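You operate a simulated robot arm through the tools that you are given. There is no shell and no other tool. Be economical: measure what you need, move in short steps, check, and stop when the job is done.

The job below is to be done with a simulated robot arm. You get a single attempt, and the scene is never put back.

JOB
Push the bench cupboard door shut. Then turn the height dial to 170 mm. Then put the yellow nozzle on the green tray. Then take the blue suction cup from the bench top and leave it in the brown small tray. Then fetch the orange suction cup and set it on the under 200 m shelf. Then put the narrow grey crate on the bench top away on the top of the shelf after post two. Then take the large bottle marked "Rinse" from the shelf of the drip feeder and leave it in the large tray. Then turn the belt speed dial to 2. Then take the apple pack from the slat belt behind the gate and leave it on the slat belt between the sliding rails. Then put the lemon bottle from the top of the blue table on top of the crumpled cardboard. Then put two of the tea bottles from the top of the black table on the shelf of the red table. Do these in the order given. Set down upright: yellow nozzle, blue suction cup, orange suction cup, apple pack, lemon bottle, tea bottle.

The check looks at the end state, three seconds after you hand in, the way a careful person would. Anything else that was tipped, shoved, dropped, spilled or broken makes it a failure.

ROBOT AND FRAMES
A 6-joint arm with a two-finger parallel gripper on a trunk, on a base that drives. Base frame: it is fixed to the floor where the robot stands at the start and does not move with it; the origin is under the middle of the robot, x ahead of it, y to its left, z up. Readings come in m, rad, newtons and seconds.
Its first joint turns from -2.897 to 2.897 rad. Places, roughly: apple pack [-3.5, 7, 1.25]; belt speed dial [-1.9, 7.4, 1.1]; bench cupboard door [0.5, 0.3, 0.5]; blue suction cup (5x5x5 cm) [2, 1.3, 0.9]; crumpled cardboard (8x8x6 cm) [-4.5, 6.7, 1.1]; green tray [0.75, 0.75, 0.75]; height dial [1.2, 1.1, 0.9]; large bottle [-1.5, 7.75, 1]; large tray [-2.5, 3.75, 0.25]; lemon bottle [-4.25, 7, 1.25]; narrow grey crate (44x17x10 cm) [1.6, 1.7, 0.9]; orange suction cup (5x5x5 cm) [2.1, 1.3, 0.9]; shelf of the red table [-1.8, 5.2, 0.3]; slat belt between the sliding rails [-2.7, 7.5, 1.1]; small tray [2, 1.75, 0.75]; tea bottle [-3, 3.5, 0.75]; top of the shelf after post two (19x60 cm) [1.5, 9.64, 0.9]; under 200 m shelf [2.4, -1.3, 1]; yellow nozzle (3x3x6 cm) [1.9, 1.3, 0.9]. Payload 3.43 kg.
The TCP is the grasp point between the finger pads, 0.034 m short of the fingertips. In the tool frame z runs along the fingers and y along their closing line. The gripper opens to 0.128 m. The fingers are 0.024 m wide and 0.012 m thick; the gripper's body (0.048 by 0.13 m) begins 0.096 m behind the TCP.
Orientation is that of the tool frame in the base frame, as a unit quaternion [x, y, z, w]. With the fingers straight down and closing along the base's y, the tool's x points along the base's -x, its y along +y and its z along -z.

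CONTROLS
- The arm moves only by the tool play_rows. Its arguments are lists of equal length, an entry for each row: "delta_pos": the shift along the tool's x, y, z in m, a list of three; "angular": the turn, a rotation vector about the tool's x, y, z in rad, a list of three; "fingers": the finger opening in m, from 0 to 0.128. In form: {"delta_pos": [[x, y, z], ...], "angular": [[wx, wy, wz], ...], "fingers": [fingers, ...]}. A call has 1 to 10 rows; each row shifts and turns the commanded pose from where the row before left it, along the tool's axes as they then stand. A row lasts 0.2 s, in which the tool goes at most 0.05 m and 0.15 rad; a call with a longer step from one row to the next is refused whole, and so is a gripper value outside its range. A pose out of reach is approached as far as the arm can. The call stops where the force on the tool passes 40 N (or 10 N more than at its start, if that is more) or the arm is blocked; 0.2 s more then pass. The fingers move at their own pace (about 0.153 m/s each) and stop on an object; they squeeze with about 36 N. The grip force told is the motor's: it shows also when the fingers shut on nothing. Time passes only in rows, and 0.2 s behind the last, so rows that do not move let the fingers close. The reply holds the time, the measured pose of the TCP, the force on the tool along the base axes, the opening and the grip force, in the units named above and with some noise, with the torque about the TCP (base axes, N m) and any sound that the robot's microphone picked up.
- Cameras (640 x 400 px; columns grow to the right, rows downward): "scene" is now at [0.1637, 0.2305, 1.1889]; the picture's right is [0.11, -0.99, 0.00], its down [-0.66, -0.07, -0.74] and it looks along [0.74, 0.08, -0.67] (base axes); focal length 214 px, centre (320, 200). "wrist" rides on the gripper at [0.076, -0.011, -0.16] in the tool frame; the picture's right is [0.15, 0.99, 0.00], its down [-0.88, 0.13, -0.46] and it looks along [-0.45, 0.07, 0.89] (tool axes); focal length 234 px, centre (320, 200). There is no depth. A picture from a camera that has moved, and an enlarged one, comes with that camera's place and axes in the base frame and with its lens.
- capture(camera): a new picture of that camera. The clock stands still meanwhile.
- base_move(legs): drives the robot by 1 to 6 legs, each [ahead, left, turn to the left] in m, m and rad, along the robot's own axes; the way and the turn of a leg run together, so that a leg with both is an arc; at most 1.5 m and 3.142 rad a leg. The arm and the cameras ride along, it lands a little off, and it stops where it bumps. It gives what a move gives.
- turn_head(pan, tilt): turns the head with the scene camera to pan (to the left, within 2.496 rad either way) and tilt (down, from -0.506 to 1.204), counted from straight ahead of the robot. It gives what a move gives.
- zoom(camera, box): a new picture of the part [left, top, right, bottom] of that camera's present view, enlarged. The clock stands still meanwhile.
- finish_job(): hands the job in; it is judged then, once.

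Work in short steps. Places have to be worked out from the pictures, the camera data and where the tool is seen: move nearer, look again, correct. Check each grasp and each placing, and mend what went wrong. You have 535 turns and 326 pictures in all, those below and enlarged ones among them. Open the gripper and draw the arm clear of the work before you hand the job in, unless the task says otherwise.

The tools are called after "Emit:" as a command line: name --argument value ..., lists and objects as JSON in quotes. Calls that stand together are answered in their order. play_rows: Moves the arm, as the interface text tells. Its arguments: {"type":"object","properties":{"delta_pos":{"type":"array"},"angular":{"type":"array"},"fingers":{"type":"array"}},"required":["delta_pos","angular","fingers"]} The other tools are called the same way: base_move (legs) drives the base; turn_head (pan, tilt) turns the head that bears the scene camera; capture (camera) takes a picture; zoom (camera, box) takes an enlarged picture of a part of a camera's view; finish_job () hands the job in.

At the start:

```text
t: 0.0
eef_pos: [0.6373, 0.2438, 1.1256]
tool_rot: [0.001, 1.0, 0.001, 0.0]
ft_force: [-1.1, -0.1, 0.2]
wrist_torque: [0.0, -0.01, -0.04]
gripper_width: 0.1282
gripper_force: 0.0
robot x, y, heading: [-0.001, 0.001, 0.002]
head pan, tilt: [0.108, 0.731]
```

scene: 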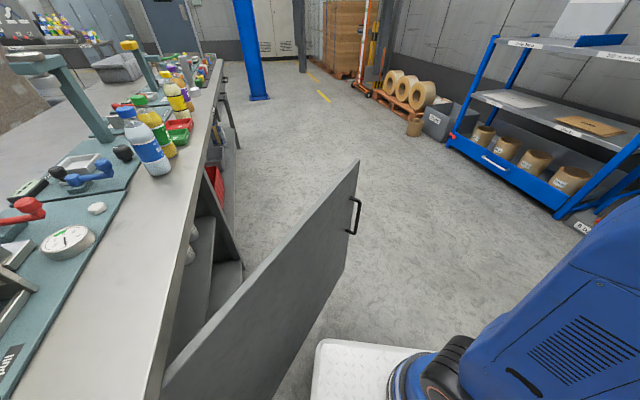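
wrist: 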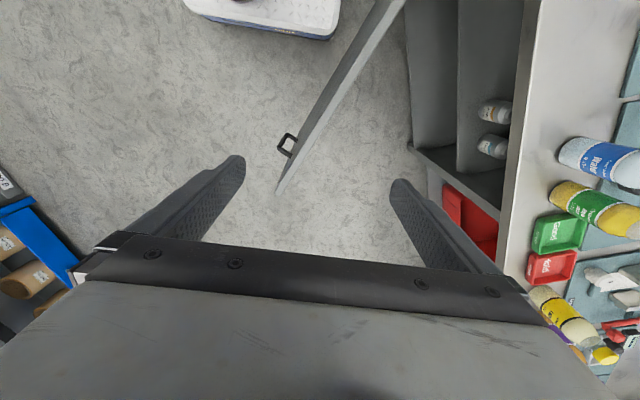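

I judge the door's free edge to be near (0.80, 0.17) with its top at z≈0.81, and its hinge near (0.18, 0.45). I'll look around before moving.

Emit:
turn_head --pan 0.9 --tilt 0.5

Emit:
capture --camera "scene"

Emit:
turn_head --pan 0.4 --tilt 0.3

Emit:
capture --camera "scene"

Emit:
turn_head --pan -0.6 --tilt 0.3

Emit:
capture --camera "scene"

Emit:
turn_head --pan 2.2 --tilt 0.2

Emit:
capture --camera "scene"

```text
t: 1.1
eef_pos: [0.6386, 0.2436, 1.1261]
tool_rot: [0.0, 1.0, 0.0, 0.0]
ft_force: [0.6, 0.4, 0.3]
wrist_torque: [-0.01, -0.01, -0.01]
gripper_width: 0.1281
gripper_force: 0.1
robot x, y, heading: [-0.0028, 0.0025, -0.001]
head pan, tilt: [0.901, 0.499]
```

```text
323 pictures are left
camera scene: at [0.1371, 0.2927, 1.2092], right [0.78, -0.62, 0.0], down [-0.3, -0.38, -0.88], along [0.55, 0.69, -0.48], focal length 214 px, centre (320, 200)
```

scene: 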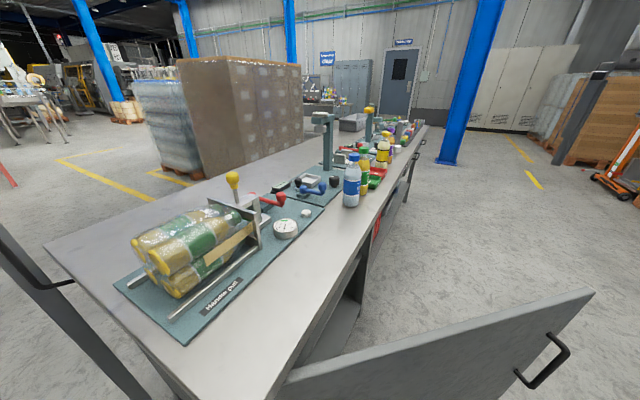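

```text
t: 2.1
eef_pos: [0.6371, 0.2442, 1.1258]
tool_rot: [0.0, 1.0, 0.0, 0.0]
ft_force: [0.5, 0.4, 0.2]
wrist_torque: [-0.03, 0.02, 0.03]
gripper_width: 0.128
gripper_force: 0.1
robot x, y, heading: [0.0006, -0.0021, -0.002]
head pan, tilt: [0.4, 0.3]
```

```text
322 pictures are left
camera scene: at [0.1665, 0.2578, 1.2276], right [0.39, -0.92, 0.0], down [-0.27, -0.12, -0.96], along [0.88, 0.37, -0.3], focal length 214 px, centre (320, 200)
```

scene: 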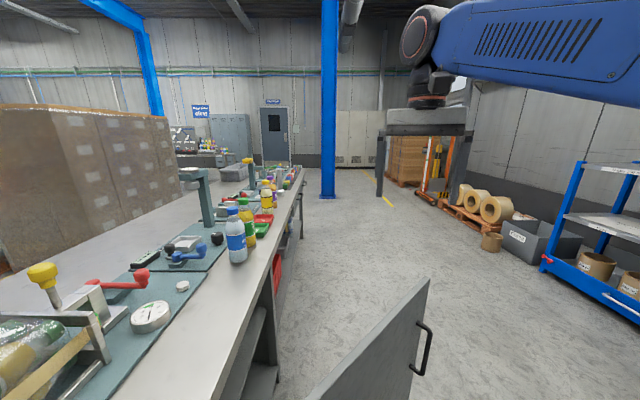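

```text
t: 3.3
eef_pos: [0.6379, 0.2438, 1.1258]
tool_rot: [0.0, 1.0, 0.0, 0.0]
ft_force: [0.2, 0.8, 0.3]
wrist_torque: [0.04, -0.03, 0.01]
gripper_width: 0.128
gripper_force: 0.0
robot x, y, heading: [-0.0015, 0.002, 0.001]
head pan, tilt: [-0.6, 0.3]
```

```text
321 pictures are left
camera scene: at [0.1576, 0.1687, 1.2276], right [-0.56, -0.83, 0.0], down [-0.24, 0.17, -0.96], along [0.79, -0.54, -0.3], focal length 214 px, centre (320, 200)
```

scene: 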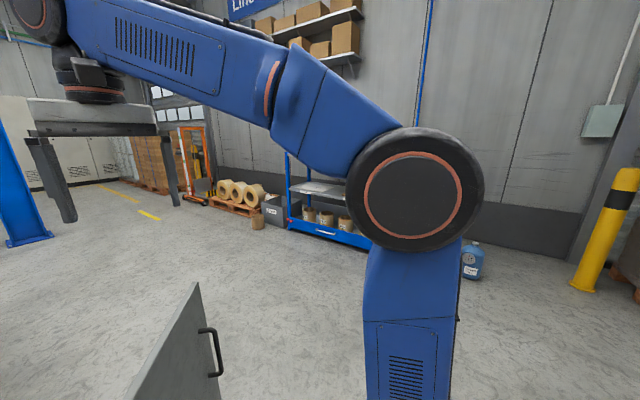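

```text
t: 5.8
eef_pos: [0.6375, 0.2437, 1.1257]
tool_rot: [0.0, 1.0, 0.0, 0.0]
ft_force: [-0.4, -1.2, 0.8]
wrist_torque: [0.0, 0.01, 0.01]
gripper_width: 0.128
gripper_force: 0.1
robot x, y, heading: [0.0026, 0.0022, -0.003]
head pan, tilt: [2.201, 0.201]
```

```text
320 pictures are left
camera scene: at [0.0256, 0.2967, 1.2369], right [0.81, 0.59, 0.0], down [0.12, -0.16, -0.98], along [-0.58, 0.79, -0.2], focal length 214 px, centre (320, 200)
```

scene: 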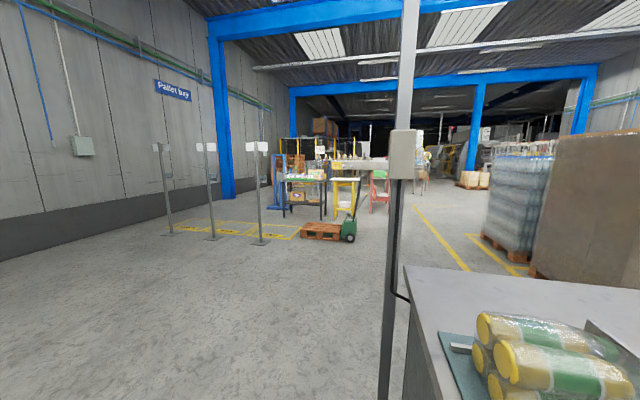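

The door's outer face is towards the robot. I close the fingers, back off to -y and tilt the tool so the fingers point towards +y.

Emit:
play_rows --delta_pos '[[0, -0.05, 0], [0, -0.05, 0], [0, -0.05, 0], [0, -0.05, 0], [0, -0.05, 0], [0, -0.05, 0], [0, 0, 0], [0, 0, 0], [0, 0, 0], [0, 0, 0]]' --angular '[[0, 0, 0], [0, 0, 0], [0, 0, 0], [0, 0, 0], [0, 0, 0], [0, 0, 0], [-0.15, 0, 0], [-0.15, 0, 0], [-0.15, 0, 0], [-0.15, 0, 0]]' --fingers '[0, 0, 0, 0, 0, 0, 0, 0, 0, 0]'

Emit:
turn_head --pan 0.1 --tilt 0.75

Emit:
capture --camera "scene"

```text
t: 8.0
eef_pos: [0.6376, -0.0557, 1.1264]
tool_rot: [-0.001, 0.955, 0.297, 0.0]
ft_force: [-0.4, -0.9, 1.1]
wrist_torque: [-0.01, 0.0, -0.03]
gripper_width: 0.0
gripper_force: 33.1
robot x, y, heading: [-0.0027, -0.0034, -0.001]
head pan, tilt: [2.201, 0.201]
```

```text
t: 10.0
eef_pos: [0.6379, -0.0542, 1.1265]
tool_rot: [0.0, 0.955, 0.295, 0.0]
ft_force: [-1.3, 0.1, -0.5]
wrist_torque: [-0.01, 0.0, 0.03]
gripper_width: 0.0001
gripper_force: 33.3
robot x, y, heading: [0.0001, 0.0034, 0.003]
head pan, tilt: [0.099, 0.75]
```

```text
319 pictures are left
camera scene: at [0.163, 0.2296, 1.1873], right [0.1, -0.99, 0.0], down [-0.68, -0.07, -0.73], along [0.73, 0.07, -0.68], focal length 214 px, centre (320, 200)
```

scene: 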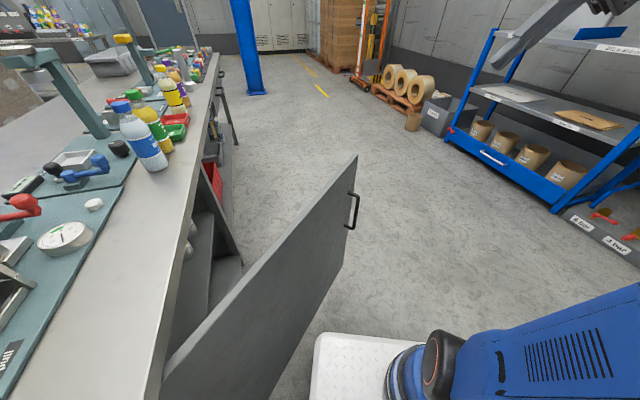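

Clear of the door. I tilt further to about 1.2 rad, then lower towards z≈0.65.

Emit:
play_rows --delta_pos '[[0, 0, 0], [0, 0, 0], [0, 0, 0], [0, 0, 0], [0, -0.0466, 0.0181], [0, -0.0466, 0.0181], [0, -0.0466, 0.0181], [0, -0.0466, 0.0181], [0, -0.0466, 0.0181], [0, -0.0466, 0.0181]]' --angular '[[-0.15, 0, 0], [-0.15, 0, 0], [-0.15, 0, 0], [-0.15, 0, 0], [0, 0, 0], [0, 0, 0], [0, 0, 0], [0, 0, 0], [0, 0, 0], [0, 0, 0]]' --fingers '[0, 0, 0, 0, 0, 0, 0, 0, 0, 0]'

Emit:
play_rows --delta_pos '[[0, -0.0466, 0.0181], [0, -0.0466, 0.0181], [0, -0.0466, 0.0181], [0, 0, 0]]' --angular '[[0, 0, 0], [0, 0, 0], [0, 0, 0], [0, 0, 0]]' --fingers '[0, 0, 0, 0]'

Emit:
capture --camera "scene"

Emit:
capture --camera "wrist"

```text
t: 12.2
eef_pos: [0.65, -0.0359, 0.8141]
tool_rot: [-0.001, 0.826, 0.564, 0.001]
ft_force: [-0.1, 1.1, 0.3]
wrist_torque: [0.01, -0.01, 0.0]
gripper_width: 0.0003
gripper_force: 33.1
out of reach, approached as far as the arm can: row 3, 4
robot x, y, heading: [0.0023, 0.0005, -0.0]
head pan, tilt: [0.099, 0.75]
```

```text
t: 13.2
eef_pos: [0.6514, -0.036, 0.6658]
tool_rot: [0.001, 0.826, 0.564, 0.0]
ft_force: [0.6, 0.4, -0.5]
wrist_torque: [-0.04, -0.01, -0.03]
gripper_width: 0.0001
gripper_force: 33.1
robot x, y, heading: [0.0011, 0.0021, 0.003]
head pan, tilt: [0.099, 0.75]
```

```text
318 pictures are left
camera scene: at [0.1629, 0.2296, 1.1873], right [0.1, -1.0, 0.0], down [-0.68, -0.07, -0.73], along [0.73, 0.07, -0.68], focal length 214 px, centre (320, 200)
```

scene: 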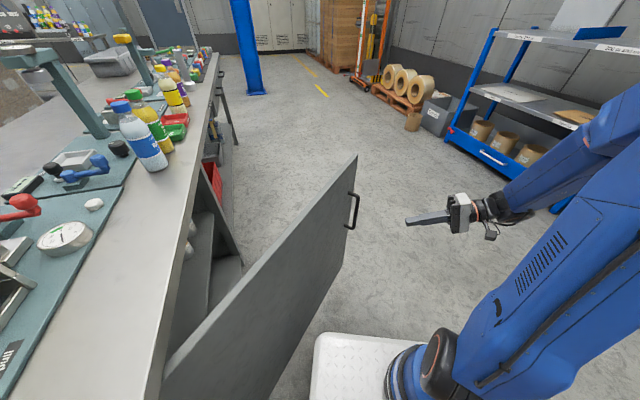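

```text
317 pictures are left
camera wrist: at [0.5746, -0.1877, 0.7136], right [-0.15, 0.36, 0.92], down [0.88, -0.38, 0.29], along [0.45, 0.85, -0.26], focal length 234 px, centre (320, 200)
```

wrist: 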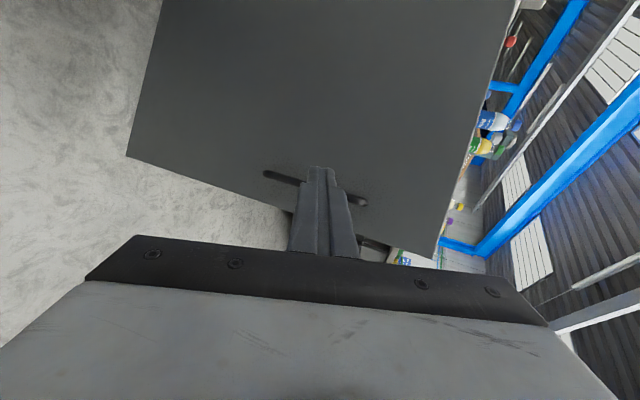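

Fingertips are facing the door, with the handle just farther along it. I advance in +y.

Emit:
play_rows --delta_pos '[[0, 0.0181, 0.0466], [0, 0.0181, 0.0466], [0, 0.0181, 0.0466], [0, 0.0181, 0.0466], [0, 0.0109, 0.028], [0, 0.0109, 0.028], [0, 0.0109, 0.028]]' --angular '[[0, 0, 0], [0, 0, 0], [0, 0, 0], [0, 0, 0], [0, 0, 0], [0, 0, 0], [0, 0, 0]]' --fingers '[0, 0, 0, 0, 0, 0, 0]'

Emit:
capture --camera "scene"

```text
t: 14.8
eef_pos: [0.6494, 0.2544, 0.6656]
tool_rot: [-0.001, 0.826, 0.564, 0.001]
ft_force: [0.1, -0.5, 0.2]
wrist_torque: [0.0, -0.01, 0.0]
gripper_width: 0.0
gripper_force: 32.9
robot x, y, heading: [0.0005, -0.0006, 0.003]
head pan, tilt: [0.099, 0.75]
```

```text
316 pictures are left
camera scene: at [0.163, 0.2295, 1.1873], right [0.1, -1.0, 0.0], down [-0.68, -0.07, -0.73], along [0.73, 0.07, -0.68], focal length 214 px, centre (320, 200)
```

scene: 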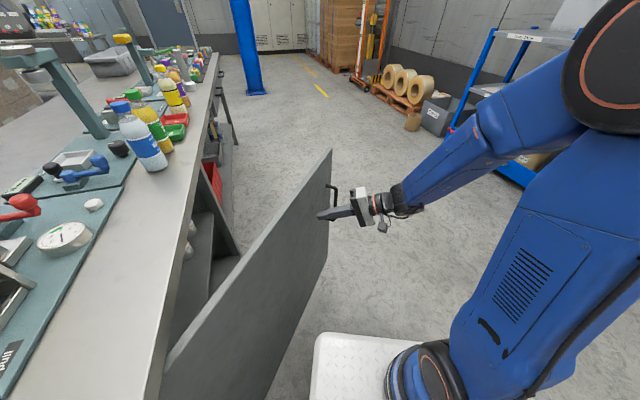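

The door is swinging. I keep pushing until it meets resistance.

Emit:
play_rows --delta_pos '[[0, 0.0109, 0.028], [0, 0.0109, 0.028], [0, 0.0109, 0.028], [0, 0.0109, 0.028], [0, 0.0072, 0.0186]]' --angular '[[0, 0, 0], [0, 0, 0], [0, 0, 0], [0, 0, 0], [0, 0, 0]]' --fingers '[0, 0, 0, 0, 0]'

Emit:
capture --camera "scene"

```text
t: 16.0
eef_pos: [0.6513, 0.3966, 0.6645]
tool_rot: [0.0, 0.826, 0.564, -0.001]
ft_force: [0.1, 0.3, 0.2]
wrist_torque: [0.03, 0.0, 0.0]
gripper_width: 0.0
gripper_force: 33.0
robot x, y, heading: [-0.0024, -0.0012, 0.001]
head pan, tilt: [0.099, 0.75]
```

```text
315 pictures are left
camera scene: at [0.163, 0.2296, 1.1873], right [0.1, -1.0, 0.0], down [-0.68, -0.07, -0.73], along [0.73, 0.07, -0.68], focal length 214 px, centre (320, 200)
```

scene: 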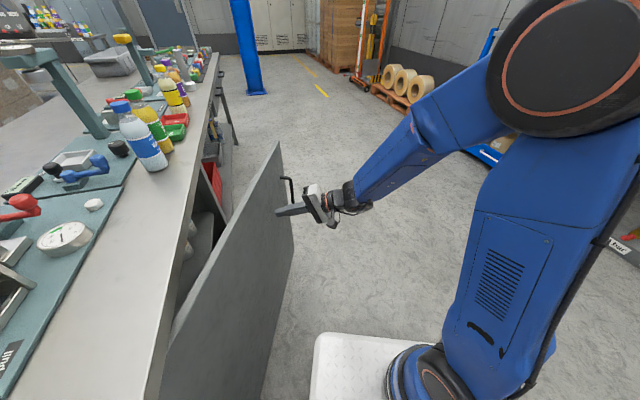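

Still open about 10°. I push on in smaller steps.

Emit:
play_rows --delta_pos '[[0, 0.0091, 0.0233], [0, 0.0091, 0.0233], [0, 0.0072, 0.0186], [0, 0.0054, 0.014], [0, 0.0054, 0.014]]' --angular '[[0, 0, 0], [0, 0, 0], [0, 0, 0], [0, 0, 0], [0, 0, 0]]' --fingers '[0, 0, 0, 0, 0]'

Emit:
capture --camera "scene"

```text
t: 17.2
eef_pos: [0.6519, 0.4947, 0.6648]
tool_rot: [-0.001, 0.826, 0.564, 0.0]
ft_force: [0.9, 0.1, -0.8]
wrist_torque: [-0.01, -0.01, -0.01]
gripper_width: 0.0
gripper_force: 33.2
robot x, y, heading: [-0.0001, 0.0024, -0.001]
head pan, tilt: [0.099, 0.75]
```

```text
314 pictures are left
camera scene: at [0.163, 0.2296, 1.1873], right [0.1, -1.0, 0.0], down [-0.68, -0.07, -0.73], along [0.73, 0.07, -0.68], focal length 214 px, centre (320, 200)
```

scene: 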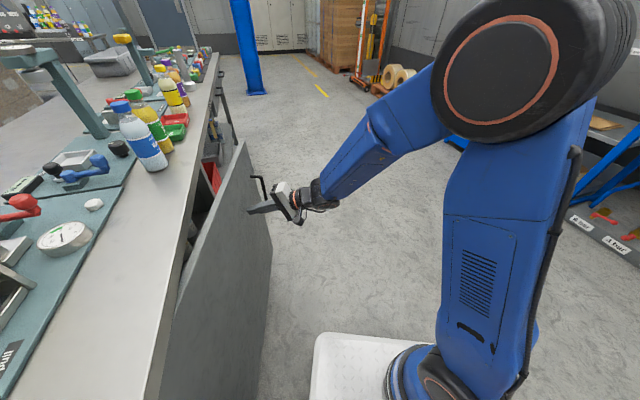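

Nearly there; a few centimetres remain.

Emit:
play_rows --delta_pos '[[0, 0.0054, 0.014], [0, 0.0054, 0.014], [0, 0.0054, 0.014], [0, 0.0036, 0.0093], [0, 0.0036, 0.0093], [0, 0.0036, 0.0093], [0, 0.0036, 0.0093]]' --angular '[[0, 0, 0], [0, 0, 0], [0, 0, 0], [0, 0, 0], [0, 0, 0], [0, 0, 0], [0, 0, 0]]' --fingers '[0, 0, 0, 0, 0, 0, 0]'

Emit:
capture --camera "scene"

```text
t: 18.8
eef_pos: [0.6491, 0.5793, 0.6654]
tool_rot: [0.0, 0.825, 0.564, 0.0]
ft_force: [-0.1, 0.2, -0.8]
wrist_torque: [0.01, -0.01, -0.03]
gripper_width: 0.0002
gripper_force: 33.1
robot x, y, heading: [0.0005, 0.0018, 0.001]
head pan, tilt: [0.099, 0.75]
```

```text
313 pictures are left
camera scene: at [0.163, 0.2297, 1.1873], right [0.1, -1.0, 0.0], down [-0.68, -0.07, -0.73], along [0.73, 0.07, -0.68], focal length 214 px, centre (320, 200)
```

scene: 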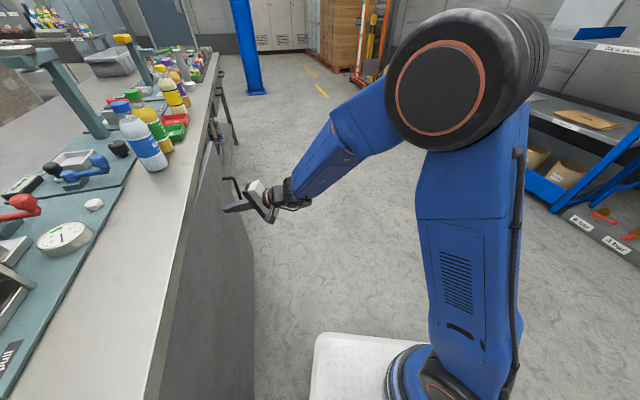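

The door is almost parallel. I push gently until resistance.

Emit:
play_rows --delta_pos '[[0, 0.0036, 0.0093], [0, 0.0036, 0.0093], [0, 0.0036, 0.0093], [0, 0.0036, 0.0093], [0, 0.0036, 0.0093]]' --angular '[[0, 0, 0], [0, 0, 0], [0, 0, 0], [0, 0, 0], [0, 0, 0]]' --fingers '[0, 0, 0, 0, 0]'

Emit:
capture --camera "scene"

```text
t: 20.0
eef_pos: [0.6509, 0.6259, 0.6644]
tool_rot: [0.001, 0.826, 0.564, 0.001]
ft_force: [-5.7, -39.2, 5.8]
wrist_torque: [0.09, 0.09, 0.64]
gripper_width: 0.0
gripper_force: 33.1
robot x, y, heading: [0.0027, 0.0009, -0.001]
head pan, tilt: [0.099, 0.75]
```

```text
312 pictures are left
camera scene: at [0.1628, 0.2279, 1.1875], right [0.1, -1.0, 0.0], down [-0.68, -0.07, -0.73], along [0.73, 0.07, -0.68], focal length 214 px, centre (320, 200)
```

scene: 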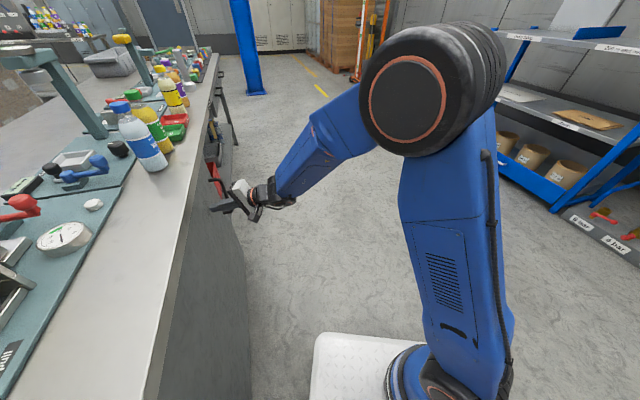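

A 39 N reaction means the door is at its stop. I back off and check whether it stays shut.

Emit:
play_rows --delta_pos '[[0, -0.0109, -0.028], [0, -0.0181, -0.0466], [0, -0.0181, -0.0466], [0, -0.0181, -0.0466], [0, -0.0181, -0.0466], [0, -0.0181, -0.0466], [0, -0.0181, -0.0466]]' --angular '[[0, 0, 0], [0, 0, 0], [0, 0, 0], [0, 0, 0], [0, 0, 0], [0, 0, 0], [0, 0, 0]]' --fingers '[0, 0, 0, 0, 0, 0, 0]'

Emit:
turn_head --pan 0.3 --tilt 0.8

Emit:
capture --camera "scene"

```text
t: 21.6
eef_pos: [0.6498, 0.2993, 0.6625]
tool_rot: [0.0, 0.825, 0.564, 0.0]
ft_force: [-0.6, 0.6, 0.1]
wrist_torque: [0.01, 0.0, 0.02]
gripper_width: 0.0
gripper_force: 33.3
robot x, y, heading: [-0.002, 0.0012, -0.002]
head pan, tilt: [0.099, 0.75]
```

```text
t: 22.3
eef_pos: [0.6496, 0.3001, 0.6632]
tool_rot: [0.0, 0.825, 0.564, 0.0]
ft_force: [0.4, 0.5, 0.8]
wrist_torque: [-0.01, 0.0, 0.0]
gripper_width: 0.0
gripper_force: 33.1
robot x, y, heading: [0.0023, 0.0003, 0.0]
head pan, tilt: [0.3, 0.799]
```

```text
311 pictures are left
camera scene: at [0.1576, 0.2452, 1.1833], right [0.29, -0.96, 0.0], down [-0.69, -0.21, -0.7], along [0.67, 0.21, -0.72], focal length 214 px, centre (320, 200)
```

scene: 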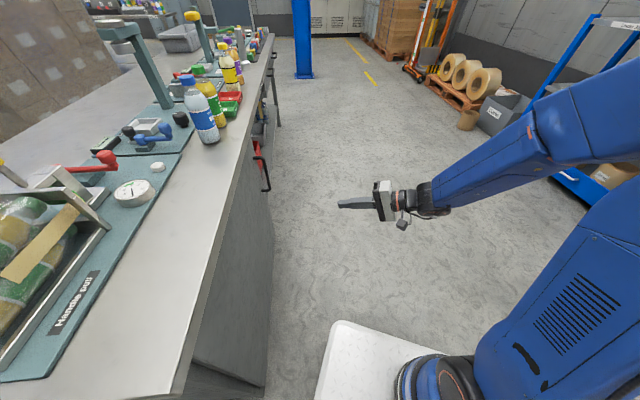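

The door is shut. The bench edge runs at about 0.4 rad to my x axis, with its top near z≈0.9. I raise the arm and bring the tool back to pointing down.

Emit:
play_rows --delta_pos '[[0, -0.0181, -0.0466], [0, -0.0181, -0.0466], [0, -0.0181, -0.0466], [0, -0.0181, -0.0466], [0, -0.0181, -0.0466], [0, -0.0181, -0.0466], [0, 0.0466, -0.0181], [0, 0.0466, -0.0181], [0, 0.0466, -0.0181], [0, 0.0466, -0.0181]]' --angular '[[0, 0, 0], [0, 0, 0], [0, 0, 0], [0, 0, 0], [0, 0, 0], [0, 0, 0], [0, 0, 0], [0, 0, 0], [0, 0, 0], [0, 0, 0]]' --fingers '[0, 0, 0, 0, 0, 0, 0, 0, 0, 0]'

Emit:
play_rows --delta_pos '[[0, 0.0466, -0.0181], [0, 0.0466, -0.0181], [0, 0.0466, -0.0181], [0, 0.0466, -0.0181], [0, 0.0466, -0.0181], [0, 0, 0], [0, 0, 0], [0, 0, 0], [0, 0, 0], [0, 0, 0]]' --angular '[[0, 0, 0], [0, 0, 0], [0, 0, 0], [0, 0, 0], [0, 0, 0], [0.15, 0, 0], [0.15, 0, 0], [0.15, 0, 0], [0.15, 0, 0], [0.15, 0, 0]]' --fingers '[0, 0, 0, 0, 0, 0, 0, 0, 0, 0]'

Emit:
play_rows --delta_pos '[[0, 0, 0], [0, 0, 0], [0, 0, 0]]' --angular '[[0.15, 0, 0], [0.15, 0, 0], [0.15, 0, 0]]' --fingers '[0, 0, 0]'

Emit:
turn_head --pan 0.6 --tilt 0.4

Emit:
zoom --camera "scene" --box '[160, 100, 480, 300]'

```text
t: 24.5
eef_pos: [0.6471, -0.0014, 0.863]
tool_rot: [0.0, 0.826, 0.564, 0.0]
ft_force: [-0.1, 0.0, -0.2]
wrist_torque: [0.01, 0.01, 0.02]
gripper_width: 0.0
gripper_force: 33.0
robot x, y, heading: [0.0019, 0.0016, 0.004]
head pan, tilt: [0.3, 0.799]
```

```text
t: 26.7
eef_pos: [0.6508, -0.001, 1.1154]
tool_rot: [0.0, 0.975, 0.222, 0.0]
ft_force: [-0.4, 0.4, -0.1]
wrist_torque: [-0.03, 0.01, -0.01]
gripper_width: 0.0
gripper_force: 33.4
robot x, y, heading: [0.0001, -0.0015, 0.001]
head pan, tilt: [0.3, 0.799]
```

```text
t: 27.5
eef_pos: [0.6499, -0.0026, 1.1157]
tool_rot: [0.0, 1.0, -0.001, 0.0]
ft_force: [-0.4, -0.3, 0.5]
wrist_torque: [-0.01, 0.01, 0.01]
gripper_width: 0.0002
gripper_force: 33.7
robot x, y, heading: [-0.001, -0.0028, 0.002]
head pan, tilt: [0.3, 0.799]
```

```text
t: 28.4
eef_pos: [0.6498, -0.0009, 1.1171]
tool_rot: [0.0, 1.0, -0.001, 0.0]
ft_force: [0.0, 0.5, 0.4]
wrist_torque: [0.01, -0.03, 0.0]
gripper_width: 0.0002
gripper_force: 33.0
robot x, y, heading: [0.002, 0.0016, -0.0]
head pan, tilt: [0.6, 0.4]
```

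```text
2.00 times, centred on (320, 200) of scene
camera zoom: at [0.1569, 0.2736, 1.2183], right [0.56, -0.83, 0.0], down [-0.32, -0.22, -0.92], along [0.76, 0.52, -0.39], focal length 429 px, centre (320, 200)
```

zoom: 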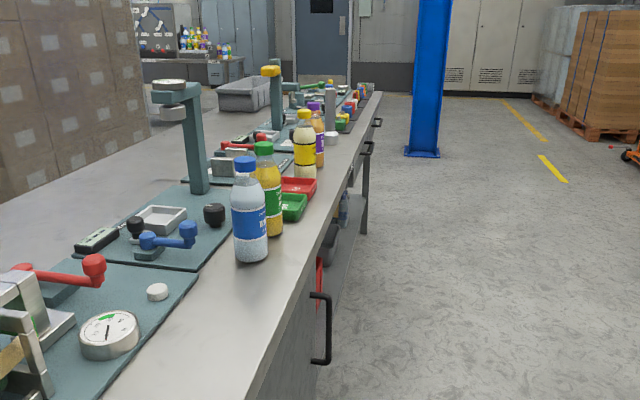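

Several stations stand along the bench. I edge away from the bench, turn parallel to it and drive to the next stations.

Emit:
base_move --legs '[[0, -0.2, 0], [0, 0, 0.4], [0.9, 0, 0]]'

Emit:
turn_head --pan 0.8 --tilt 0.55

Emit:
capture --camera "scene"

```text
t: 35.5
eef_pos: [1.4197, 0.4027, 1.1162]
tool_rot: [-0.2, 0.98, 0.0, 0.0]
ft_force: [-0.4, 0.2, -1.2]
wrist_torque: [0.01, 0.02, -0.03]
gripper_width: 0.0
gripper_force: 33.3
robot x, y, heading: [0.8203, 0.1512, 0.403]
head pan, tilt: [0.6, 0.4]
```

```text
t: 36.2
eef_pos: [1.4204, 0.4033, 1.117]
tool_rot: [-0.2, 0.98, 0.001, 0.0]
ft_force: [0.2, 0.0, 0.9]
wrist_torque: [0.02, 0.04, 0.01]
gripper_width: 0.0
gripper_force: 32.8
robot x, y, heading: [0.8187, 0.1521, 0.402]
head pan, tilt: [0.799, 0.55]
```

```text
309 pictures are left
camera scene: at [0.8417, 0.4692, 1.2047], right [0.93, -0.36, 0.0], down [-0.19, -0.49, -0.85], along [0.31, 0.8, -0.52], focal length 214 px, centre (320, 200)
```

scene: 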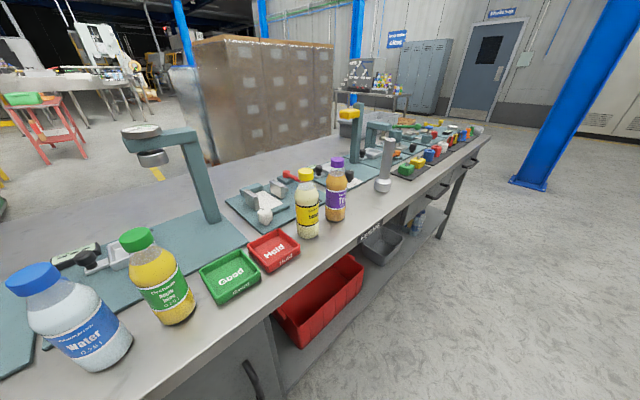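

The green "Good" tray is at about (0.79, 0.74), which fits. The height dial should be near pixel (350, 166), so I zoom there.

Emit:
zoom --camera "scene" --box '[220, 90, 420, 215]'

Emit:
zoom --camera "scene" --box '[330, 90, 490, 190]'

```text
3.20 times, centred on (320, 152) of scene
camera zoom: at [0.8417, 0.4692, 1.2047], right [0.93, -0.36, 0.0], down [-0.19, -0.49, -0.85], along [0.31, 0.8, -0.52], focal length 686 px, centre (320, 352)
```

zoom: 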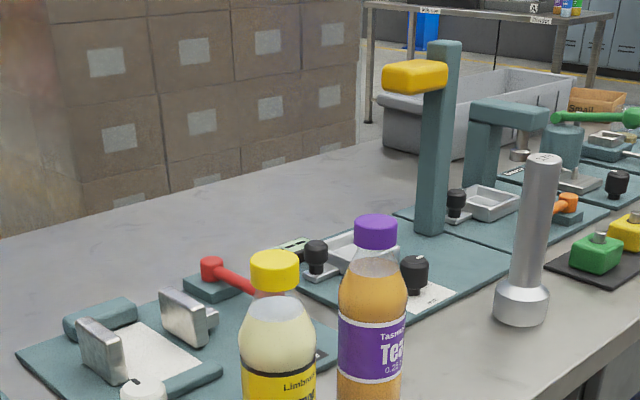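

```text
4.00 times, centred on (410, 140) of scene
camera zoom: at [0.8417, 0.4692, 1.2047], right [0.93, -0.36, 0.0], down [-0.19, -0.49, -0.85], along [0.31, 0.8, -0.52], focal length 858 px, centre (-40, 440)
```

zoom: 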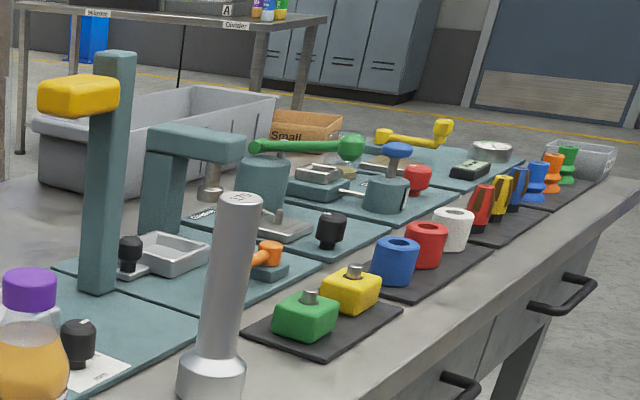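

The black knob with the white scale right of the "Tea" bottle looks like the height dial. I drive a bit further for a close look.

Emit:
base_move --legs '[[0.25, 0, 0]]'

Emit:
turn_head --pan 1.1 --tilt 0.6

Emit:
capture --camera "scene"

```text
t: 38.0
eef_pos: [1.6501, 0.4997, 1.1165]
tool_rot: [-0.199, 0.98, 0.0, -0.001]
ft_force: [-0.8, -0.2, 0.0]
wrist_torque: [-0.01, -0.01, 0.02]
gripper_width: 0.0001
gripper_force: 32.6
robot x, y, heading: [1.051, 0.2521, 0.397]
head pan, tilt: [0.799, 0.55]
```

```text
t: 38.8
eef_pos: [1.6489, 0.4987, 1.1166]
tool_rot: [-0.199, 0.98, 0.001, 0.0]
ft_force: [1.1, 0.0, 0.2]
wrist_torque: [0.0, 0.0, 0.0]
gripper_width: 0.0
gripper_force: 32.8
robot x, y, heading: [1.051, 0.2452, 0.403]
head pan, tilt: [1.1, 0.6]
```

```text
306 pictures are left
camera scene: at [1.0447, 0.5704, 1.2002], right [1.0, -0.07, 0.0], down [-0.04, -0.56, -0.83], along [0.06, 0.82, -0.56], focal length 214 px, centre (320, 200)
```

scene: 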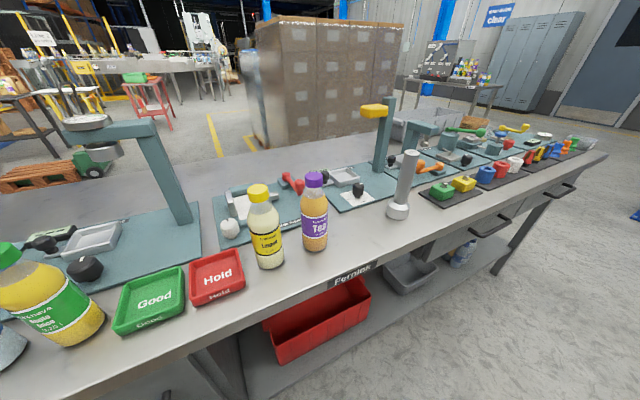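

Emit:
zoom --camera "scene" --box '[310, 140, 430, 215]'

Emit:
zoom --camera "scene" --box '[20, 190, 180, 290]'

```text
5.33 times, centred on (370, 178) of scene
camera zoom: at [1.0447, 0.5704, 1.2002], right [1.0, -0.07, 0.0], down [-0.04, -0.56, -0.83], along [0.06, 0.82, -0.56], focal length 1144 px, centre (53, 320)
```

zoom: 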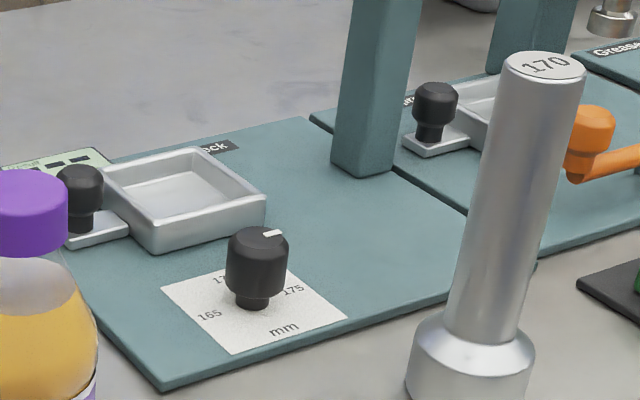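

```text
4.00 times, centred on (100, 240) of scene
camera zoom: at [1.0447, 0.5704, 1.2002], right [1.0, -0.07, 0.0], down [-0.04, -0.56, -0.83], along [0.06, 0.82, -0.56], focal length 858 px, centre (1200, 40)
```

zoom: 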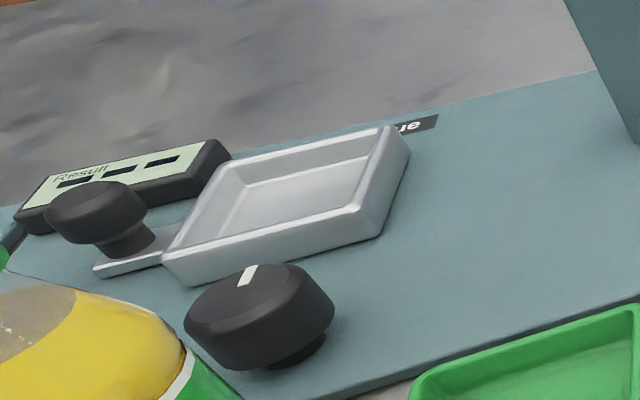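

The dial plate reads 165 / 170 / 175 mm with 170 at the back, and the pointer seems to be near 175. I swing the arm up and round, on an arc about the robot axis, to look from above with the wrist camera.

Emit:
play_rows --delta_pos '[[0, 0, -0.04], [0, 0, -0.04], [0, 0.049, 0], [0, 0.049, 0], [0, 0.049, 0], [0, 0.049, 0], [0, 0.049, 0], [0, 0.049, 0]]' --angular '[[0, 0, 0], [0, 0, 0], [0, 0, -0.077], [0, 0, -0.077], [0, 0, -0.077], [0, 0, -0.077], [0, 0, -0.077], [0, 0, -0.077]]' --fingers '[0, 0, 0, 0, 0, 0, 0, 0]'

Emit:
play_rows --delta_pos '[[0, 0.049, 0], [0, 0.049, 0], [0, 0.049, 0], [0, 0.049, 0], [0, 0.049, 0], [0, 0.049, 0], [0, 0, 0]]' --angular '[[0, 0, -0.077], [0, 0, -0.077], [0, 0, -0.077], [0, 0, -0.077], [0, 0, -0.077], [0, 0, -0.077], [0, 0, 0]]' --fingers '[0, 0, 0, 0, 0, 0, 0]'

Emit:
capture --camera "wrist"

Emit:
capture --camera "scene"

```text
t: 40.6
eef_pos: [1.4886, 0.7422, 1.1691]
tool_rot: [-0.418, 0.909, 0.002, 0.001]
ft_force: [0.9, -0.5, 0.1]
wrist_torque: [0.06, 0.0, -0.01]
gripper_width: 0.0
gripper_force: 33.3
out of reach, approached as far as the arm can: row 2
robot x, y, heading: [1.0488, 0.2436, 0.4]
head pan, tilt: [1.1, 0.6]
```

```text
t: 42.2
eef_pos: [1.2345, 0.8788, 1.146]
tool_rot: [-0.615, 0.788, 0.002, 0.001]
ft_force: [0.4, 0.4, -0.4]
wrist_torque: [-0.02, 0.01, -0.03]
gripper_width: 0.0
gripper_force: 32.7
out of reach, approached as far as the arm can: row 2, 3, 4, 5, 6
robot x, y, heading: [1.052, 0.2472, 0.399]
head pan, tilt: [1.1, 0.6]
```

```text
303 pictures are left
camera wrist: at [1.2264, 0.8021, 1.3052], right [-0.99, 0.1, 0.0], down [0.09, 0.88, 0.46], along [0.04, 0.46, -0.89], focal length 234 px, centre (320, 200)
```

wrist: 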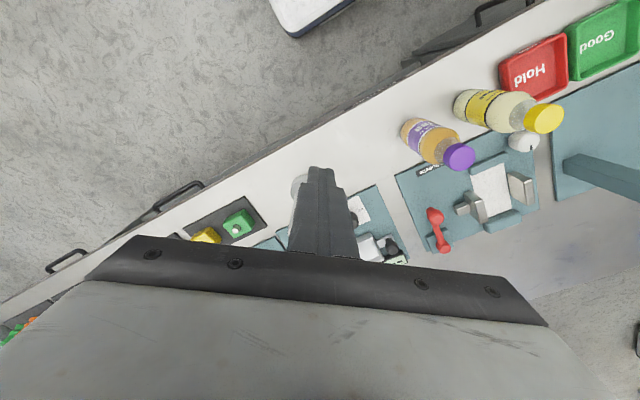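

```text
302 pictures are left
camera scene: at [1.0445, 0.5705, 1.2001], right [1.0, -0.07, 0.0], down [-0.04, -0.56, -0.83], along [0.06, 0.82, -0.56], focal length 214 px, centre (320, 200)
```

scene: 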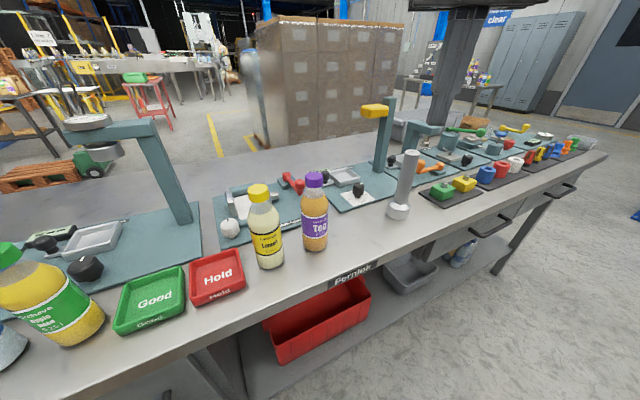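

The plate appears at about (1.167, 1.02). I open the fingers and shift over it so I can see the knob between them.

Emit:
play_rows --delta_pos '[[-0.011, 0.039, 0], [-0.011, 0.039, 0], [0, 0, 0], [0, 0, 0]]' --angular '[[0, 0, 0], [0, 0, 0], [0, 0, 0], [0, 0, 0]]' --fingers '[0.1, 0.1, 0.1, 0.1]'

Emit:
capture --camera "wrist"

```text
t: 43.2
eef_pos: [1.166, 0.9132, 1.1269]
tool_rot: [-0.614, 0.789, 0.002, 0.0]
ft_force: [0.1, 0.2, 0.1]
wrist_torque: [0.04, -0.01, -0.02]
gripper_width: 0.1002
gripper_force: 0.0
out of reach, approached as far as the arm can: row 1, 2
robot x, y, heading: [1.0481, 0.2474, 0.398]
head pan, tilt: [1.1, 0.6]
```

```text
301 pictures are left
camera wrist: at [1.1568, 0.8375, 1.287], right [-0.99, 0.1, 0.0], down [0.09, 0.88, 0.46], along [0.04, 0.46, -0.89], focal length 234 px, centre (320, 200)
```

wrist: 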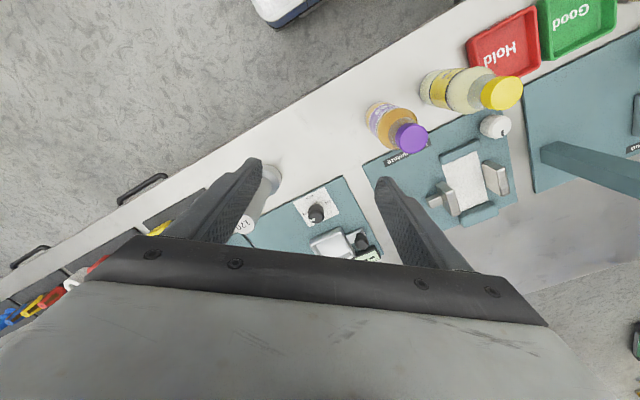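

Emit:
zoom --camera "wrist" --box '[260, 170, 380, 245]'

```text
5.33 times, centred on (320, 208) of wrist
camera zoom: at [1.1568, 0.8375, 1.287], right [-0.99, 0.1, 0.0], down [0.09, 0.88, 0.46], along [0.04, 0.46, -0.89], focal length 1249 px, centre (320, 160)
```

zoom: 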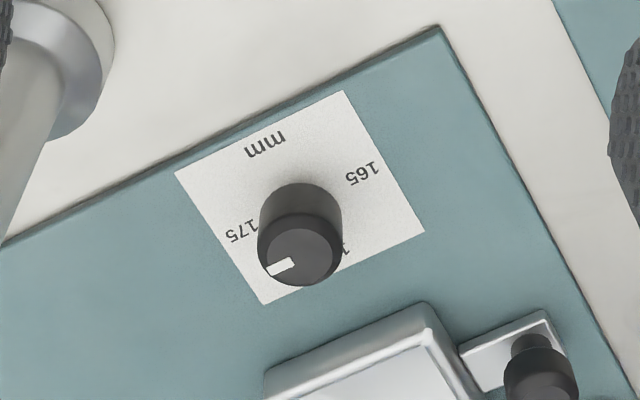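

The pointer is at 175 (right, along the bench), and 170 lies 90° CCW, towards the back. I put the knob at about (1.182, 1.052), top z≈0.93. I pre-rotate the gripper so its body clears the yellow head during the turn, then hover over the knob.

Emit:
play_rows --delta_pos '[[0, 0, 0], [0, 0, 0], [0, 0, 0], [0, 0, 0], [0, 0, 0], [0, 0, 0], [-0.0208, 0.028, 0.01], [-0.0208, 0.028, 0.01], [-0.0208, 0.028, 0.01], [-0.0208, 0.028, 0.01]]' --angular '[[0, 0, 0.1333], [0, 0, 0.1333], [0, 0, 0.1333], [0, 0, 0.1333], [0, 0, 0.1333], [0, 0, 0.1333], [0, 0, 0], [0, 0, 0], [0, 0, 0], [0, 0, 0]]' --fingers '[0.06, 0.06, 0.06, 0.06, 0.06, 0.06, 0.06, 0.06, 0.06, 0.06]'

Emit:
capture --camera "wrist"

Emit:
capture --camera "scene"

```text
t: 45.4
eef_pos: [1.1874, 1.0351, 1.0628]
tool_rot: [-0.258, 0.966, 0.003, 0.0]
ft_force: [-0.3, -0.4, 0.8]
wrist_torque: [0.04, -0.02, 0.02]
gripper_width: 0.06
gripper_force: 0.1
out of reach, approached as far as the arm can: row 7, 8, 9, 10
robot x, y, heading: [1.05, 0.2453, 0.399]
head pan, tilt: [1.1, 0.6]
```

```text
299 pictures are left
camera wrist: at [1.126, 0.9874, 1.223], right [-0.62, 0.78, 0.0], down [0.7, 0.55, 0.46], along [0.36, 0.29, -0.89], focal length 234 px, centre (320, 200)
```

wrist: 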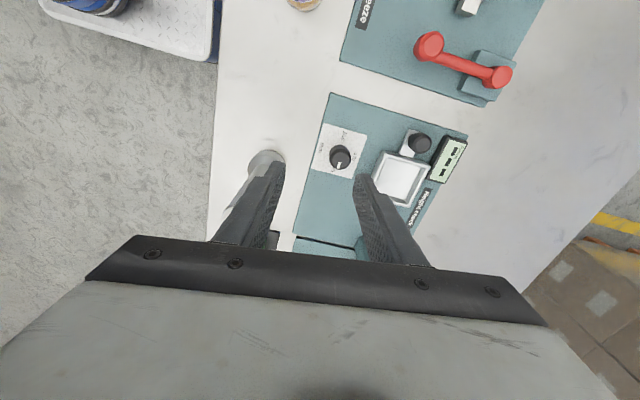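

```text
298 pictures are left
camera scene: at [1.0445, 0.5702, 1.2002], right [1.0, -0.07, 0.0], down [-0.04, -0.56, -0.83], along [0.06, 0.82, -0.56], focal length 214 px, centre (320, 200)
```

scene: 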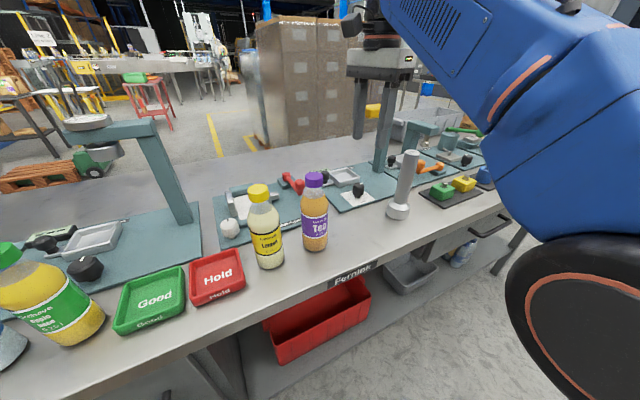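

The knob sits at about (1.180, 1.062), and the post and yellow head are about 0.14 m away, so it's clear. I correct sideways and descend partway.

Emit:
play_rows --delta_pos '[[-0.0074, 0.027, 0], [0, 0, 0.03], [0, 0, 0.03], [0, 0, 0]]' --angular '[[0, 0, 0], [0, 0, 0], [0, 0, 0], [0, 0, 0]]' --fingers '[0.06, 0.06, 0.06, 0.06]'

Emit:
capture --camera "wrist"

```text
t: 46.4
eef_pos: [1.1791, 1.0532, 0.988]
tool_rot: [-0.258, 0.966, 0.001, 0.0]
ft_force: [-0.5, 1.1, -0.6]
wrist_torque: [0.01, 0.01, 0.04]
gripper_width: 0.0601
gripper_force: 0.0
out of reach, approached as far as the arm can: row 1
robot x, y, heading: [1.0491, 0.2503, 0.401]
head pan, tilt: [1.1, 0.6]
```

```text
297 pictures are left
camera wrist: at [1.1187, 1.0063, 1.1481], right [-0.62, 0.78, 0.0], down [0.7, 0.55, 0.46], along [0.36, 0.28, -0.89], focal length 234 px, centre (320, 200)
```

wrist: 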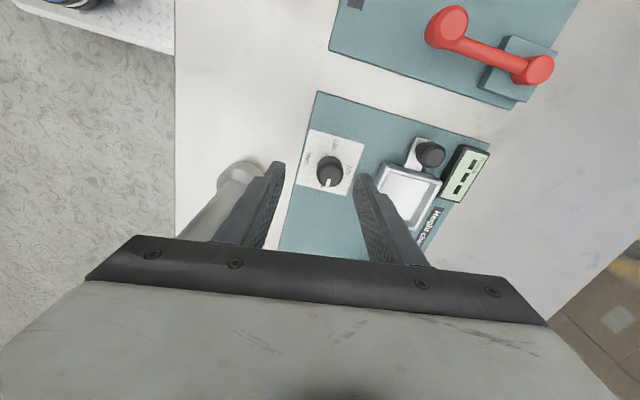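

The knob is about 1 cm off to tool +y, and the gauge is about 0.13 m away and safe. I correct, descend to z≈0.945 and close.

Emit:
play_rows --delta_pos '[[-0.004, 0.0116, 0], [0, 0, 0.022], [0, 0, 0.021], [0, 0, 0]]' --angular '[[0, 0, 0], [0, 0, 0], [0, 0, 0], [0, 0, 0]]' --fingers '[0.06, 0.06, 0.06, 0.06]'

Emit:
zoom --camera "wrist" --box '[240, 120, 440, 245]'

```text
t: 47.4
eef_pos: [1.1753, 1.0652, 0.9442]
tool_rot: [-0.259, 0.966, 0.0, -0.001]
ft_force: [0.5, 0.4, -0.2]
wrist_torque: [0.0, -0.01, -0.02]
gripper_width: 0.0599
gripper_force: 0.0
robot x, y, heading: [1.0517, 0.2476, 0.4]
head pan, tilt: [1.1, 0.6]
```

```text
3.20 times, centred on (340, 182) of wrist
camera zoom: at [1.1149, 1.0186, 1.1053], right [-0.62, 0.78, 0.0], down [0.7, 0.55, 0.46], along [0.36, 0.28, -0.89], focal length 749 px, centre (256, 256)
```

zoom: 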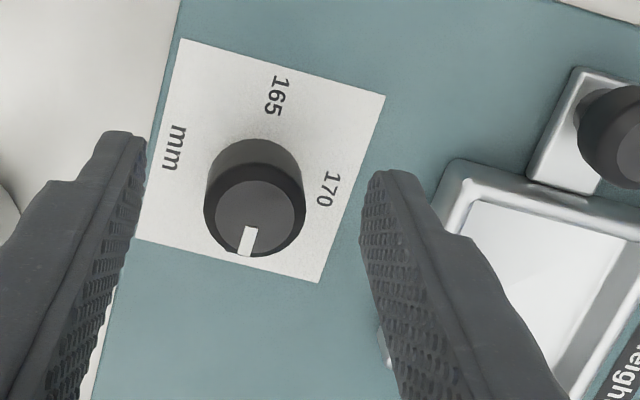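

Aligned well: the pointer is at 175, and 170 is 90° CCW. I close and turn in two steps.

Emit:
play_rows --delta_pos '[[0, 0, 0], [0, 0, 0], [0, 0, 0], [0, 0, 0], [0, 0, 0], [0, 0, 0], [0, 0, 0], [0, 0, 0]]' --angular '[[0, 0, 0], [0, 0, 0], [0, 0, -0.1309], [0, 0, -0.1309], [0, 0, -0.1309], [0, 0, -0.1309], [0, 0, -0.1309], [0, 0, -0.1309]]' --fingers '[0, 0, 0, 0, 0, 0, 0, 0]'

Emit:
zoom --camera "wrist" --box '[240, 120, 440, 245]'

```text
t: 49.2
eef_pos: [1.1764, 1.064, 0.9462]
tool_rot: [-0.61, 0.792, 0.0, 0.0]
ft_force: [0.0, -0.2, 0.0]
wrist_torque: [0.01, 0.0, -0.01]
gripper_width: 0.0
gripper_force: 32.8
robot x, y, heading: [1.0473, 0.248, 0.401]
head pan, tilt: [1.1, 0.6]
```

```text
3.20 times, centred on (340, 182) of wrist
camera zoom: at [1.1676, 0.9895, 1.1066], right [-0.99, 0.11, 0.0], down [0.1, 0.88, 0.46], along [0.05, 0.45, -0.89], focal length 749 px, centre (256, 256)
```

zoom: 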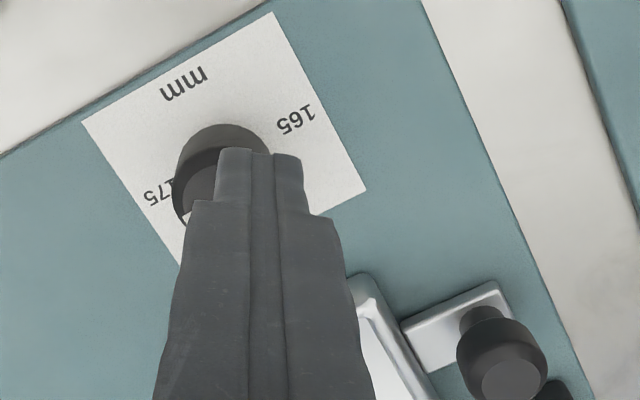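

The fingers closed above the knob. Retriangulating puts its top at about z=0.895 and its centre near (1.186, 1.074). I lift, open, rotate back and re-align lower.

Emit:
play_rows --delta_pos '[[0, 0, -0.02], [0, 0, 0], [0, 0, 0], [0, 0, 0], [0, 0, 0], [0, 0, 0], [0, 0, 0], [-0.012, 0.004, 0], [0, 0, 0.015]]' --angular '[[0, 0, 0], [0, 0, 0.1309], [0, 0, 0.1309], [0, 0, 0.1309], [0, 0, 0.1309], [0, 0, 0.1309], [0, 0, 0.1309], [0, 0, 0], [0, 0, 0]]' --fingers '[0.06, 0.06, 0.06, 0.06, 0.06, 0.06, 0.06, 0.06, 0.06]'

Emit:
zoom --camera "wrist" --box '[240, 120, 440, 245]'

```text
t: 51.2
eef_pos: [1.1863, 1.0735, 0.9508]
tool_rot: [-0.258, 0.966, 0.0, 0.0]
ft_force: [0.5, -0.6, 0.5]
wrist_torque: [0.0, -0.01, 0.06]
gripper_width: 0.0598
gripper_force: 0.1
robot x, y, heading: [1.0491, 0.2482, 0.399]
head pan, tilt: [1.1, 0.6]
```

```text
3.20 times, centred on (340, 182) of wrist
camera zoom: at [1.1255, 1.0264, 1.1107], right [-0.62, 0.78, 0.0], down [0.7, 0.55, 0.46], along [0.36, 0.28, -0.89], focal length 749 px, centre (256, 256)
```

zoom: 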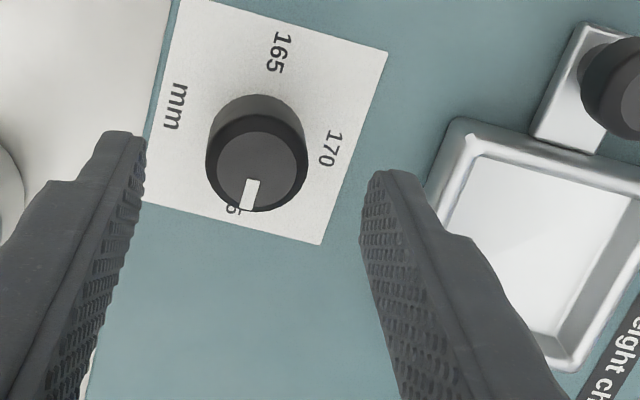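

Projected at z≈0.895, the alignment is good. I descend to z≈0.914, grip and check the width.

Emit:
play_rows --delta_pos '[[-0.001, 0, 0.018], [-0.001, 0, 0.018], [0, 0, 0], [0, 0, 0], [0, 0, 0], [0, 0, 0]]' --angular '[[0, 0, 0], [0, 0, 0], [0, 0, 0], [0, 0, 0], [0, 0, 0], [0, 0, 0]]' --fingers '[0.06, 0.06, 0.06, 0, 0, 0]'

Emit:
zoom --camera "wrist" --box '[240, 120, 440, 245]'

```text
t: 52.6
eef_pos: [1.1882, 1.0745, 0.9136]
tool_rot: [-0.259, 0.966, 0.001, 0.001]
ft_force: [-1.2, 4.8, -0.5]
wrist_torque: [0.39, -0.02, 0.07]
gripper_width: 0.0313
gripper_force: 45.2
robot x, y, heading: [1.0495, 0.2513, 0.404]
head pan, tilt: [1.1, 0.6]
```

```text
3.20 times, centred on (340, 182) of wrist
camera zoom: at [1.1267, 1.0276, 1.074], right [-0.62, 0.78, 0.0], down [0.7, 0.55, 0.46], along [0.36, 0.28, -0.89], focal length 749 px, centre (256, 256)
```

zoom: 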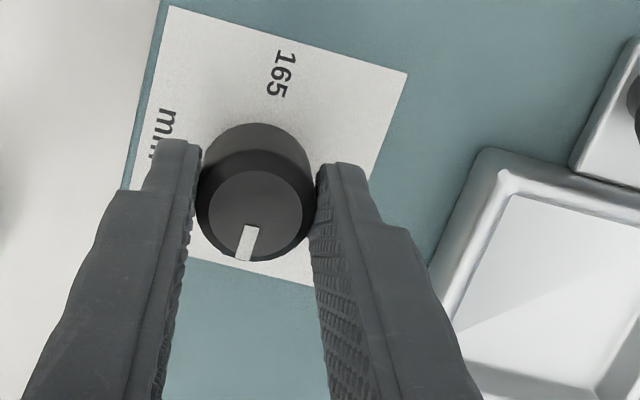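

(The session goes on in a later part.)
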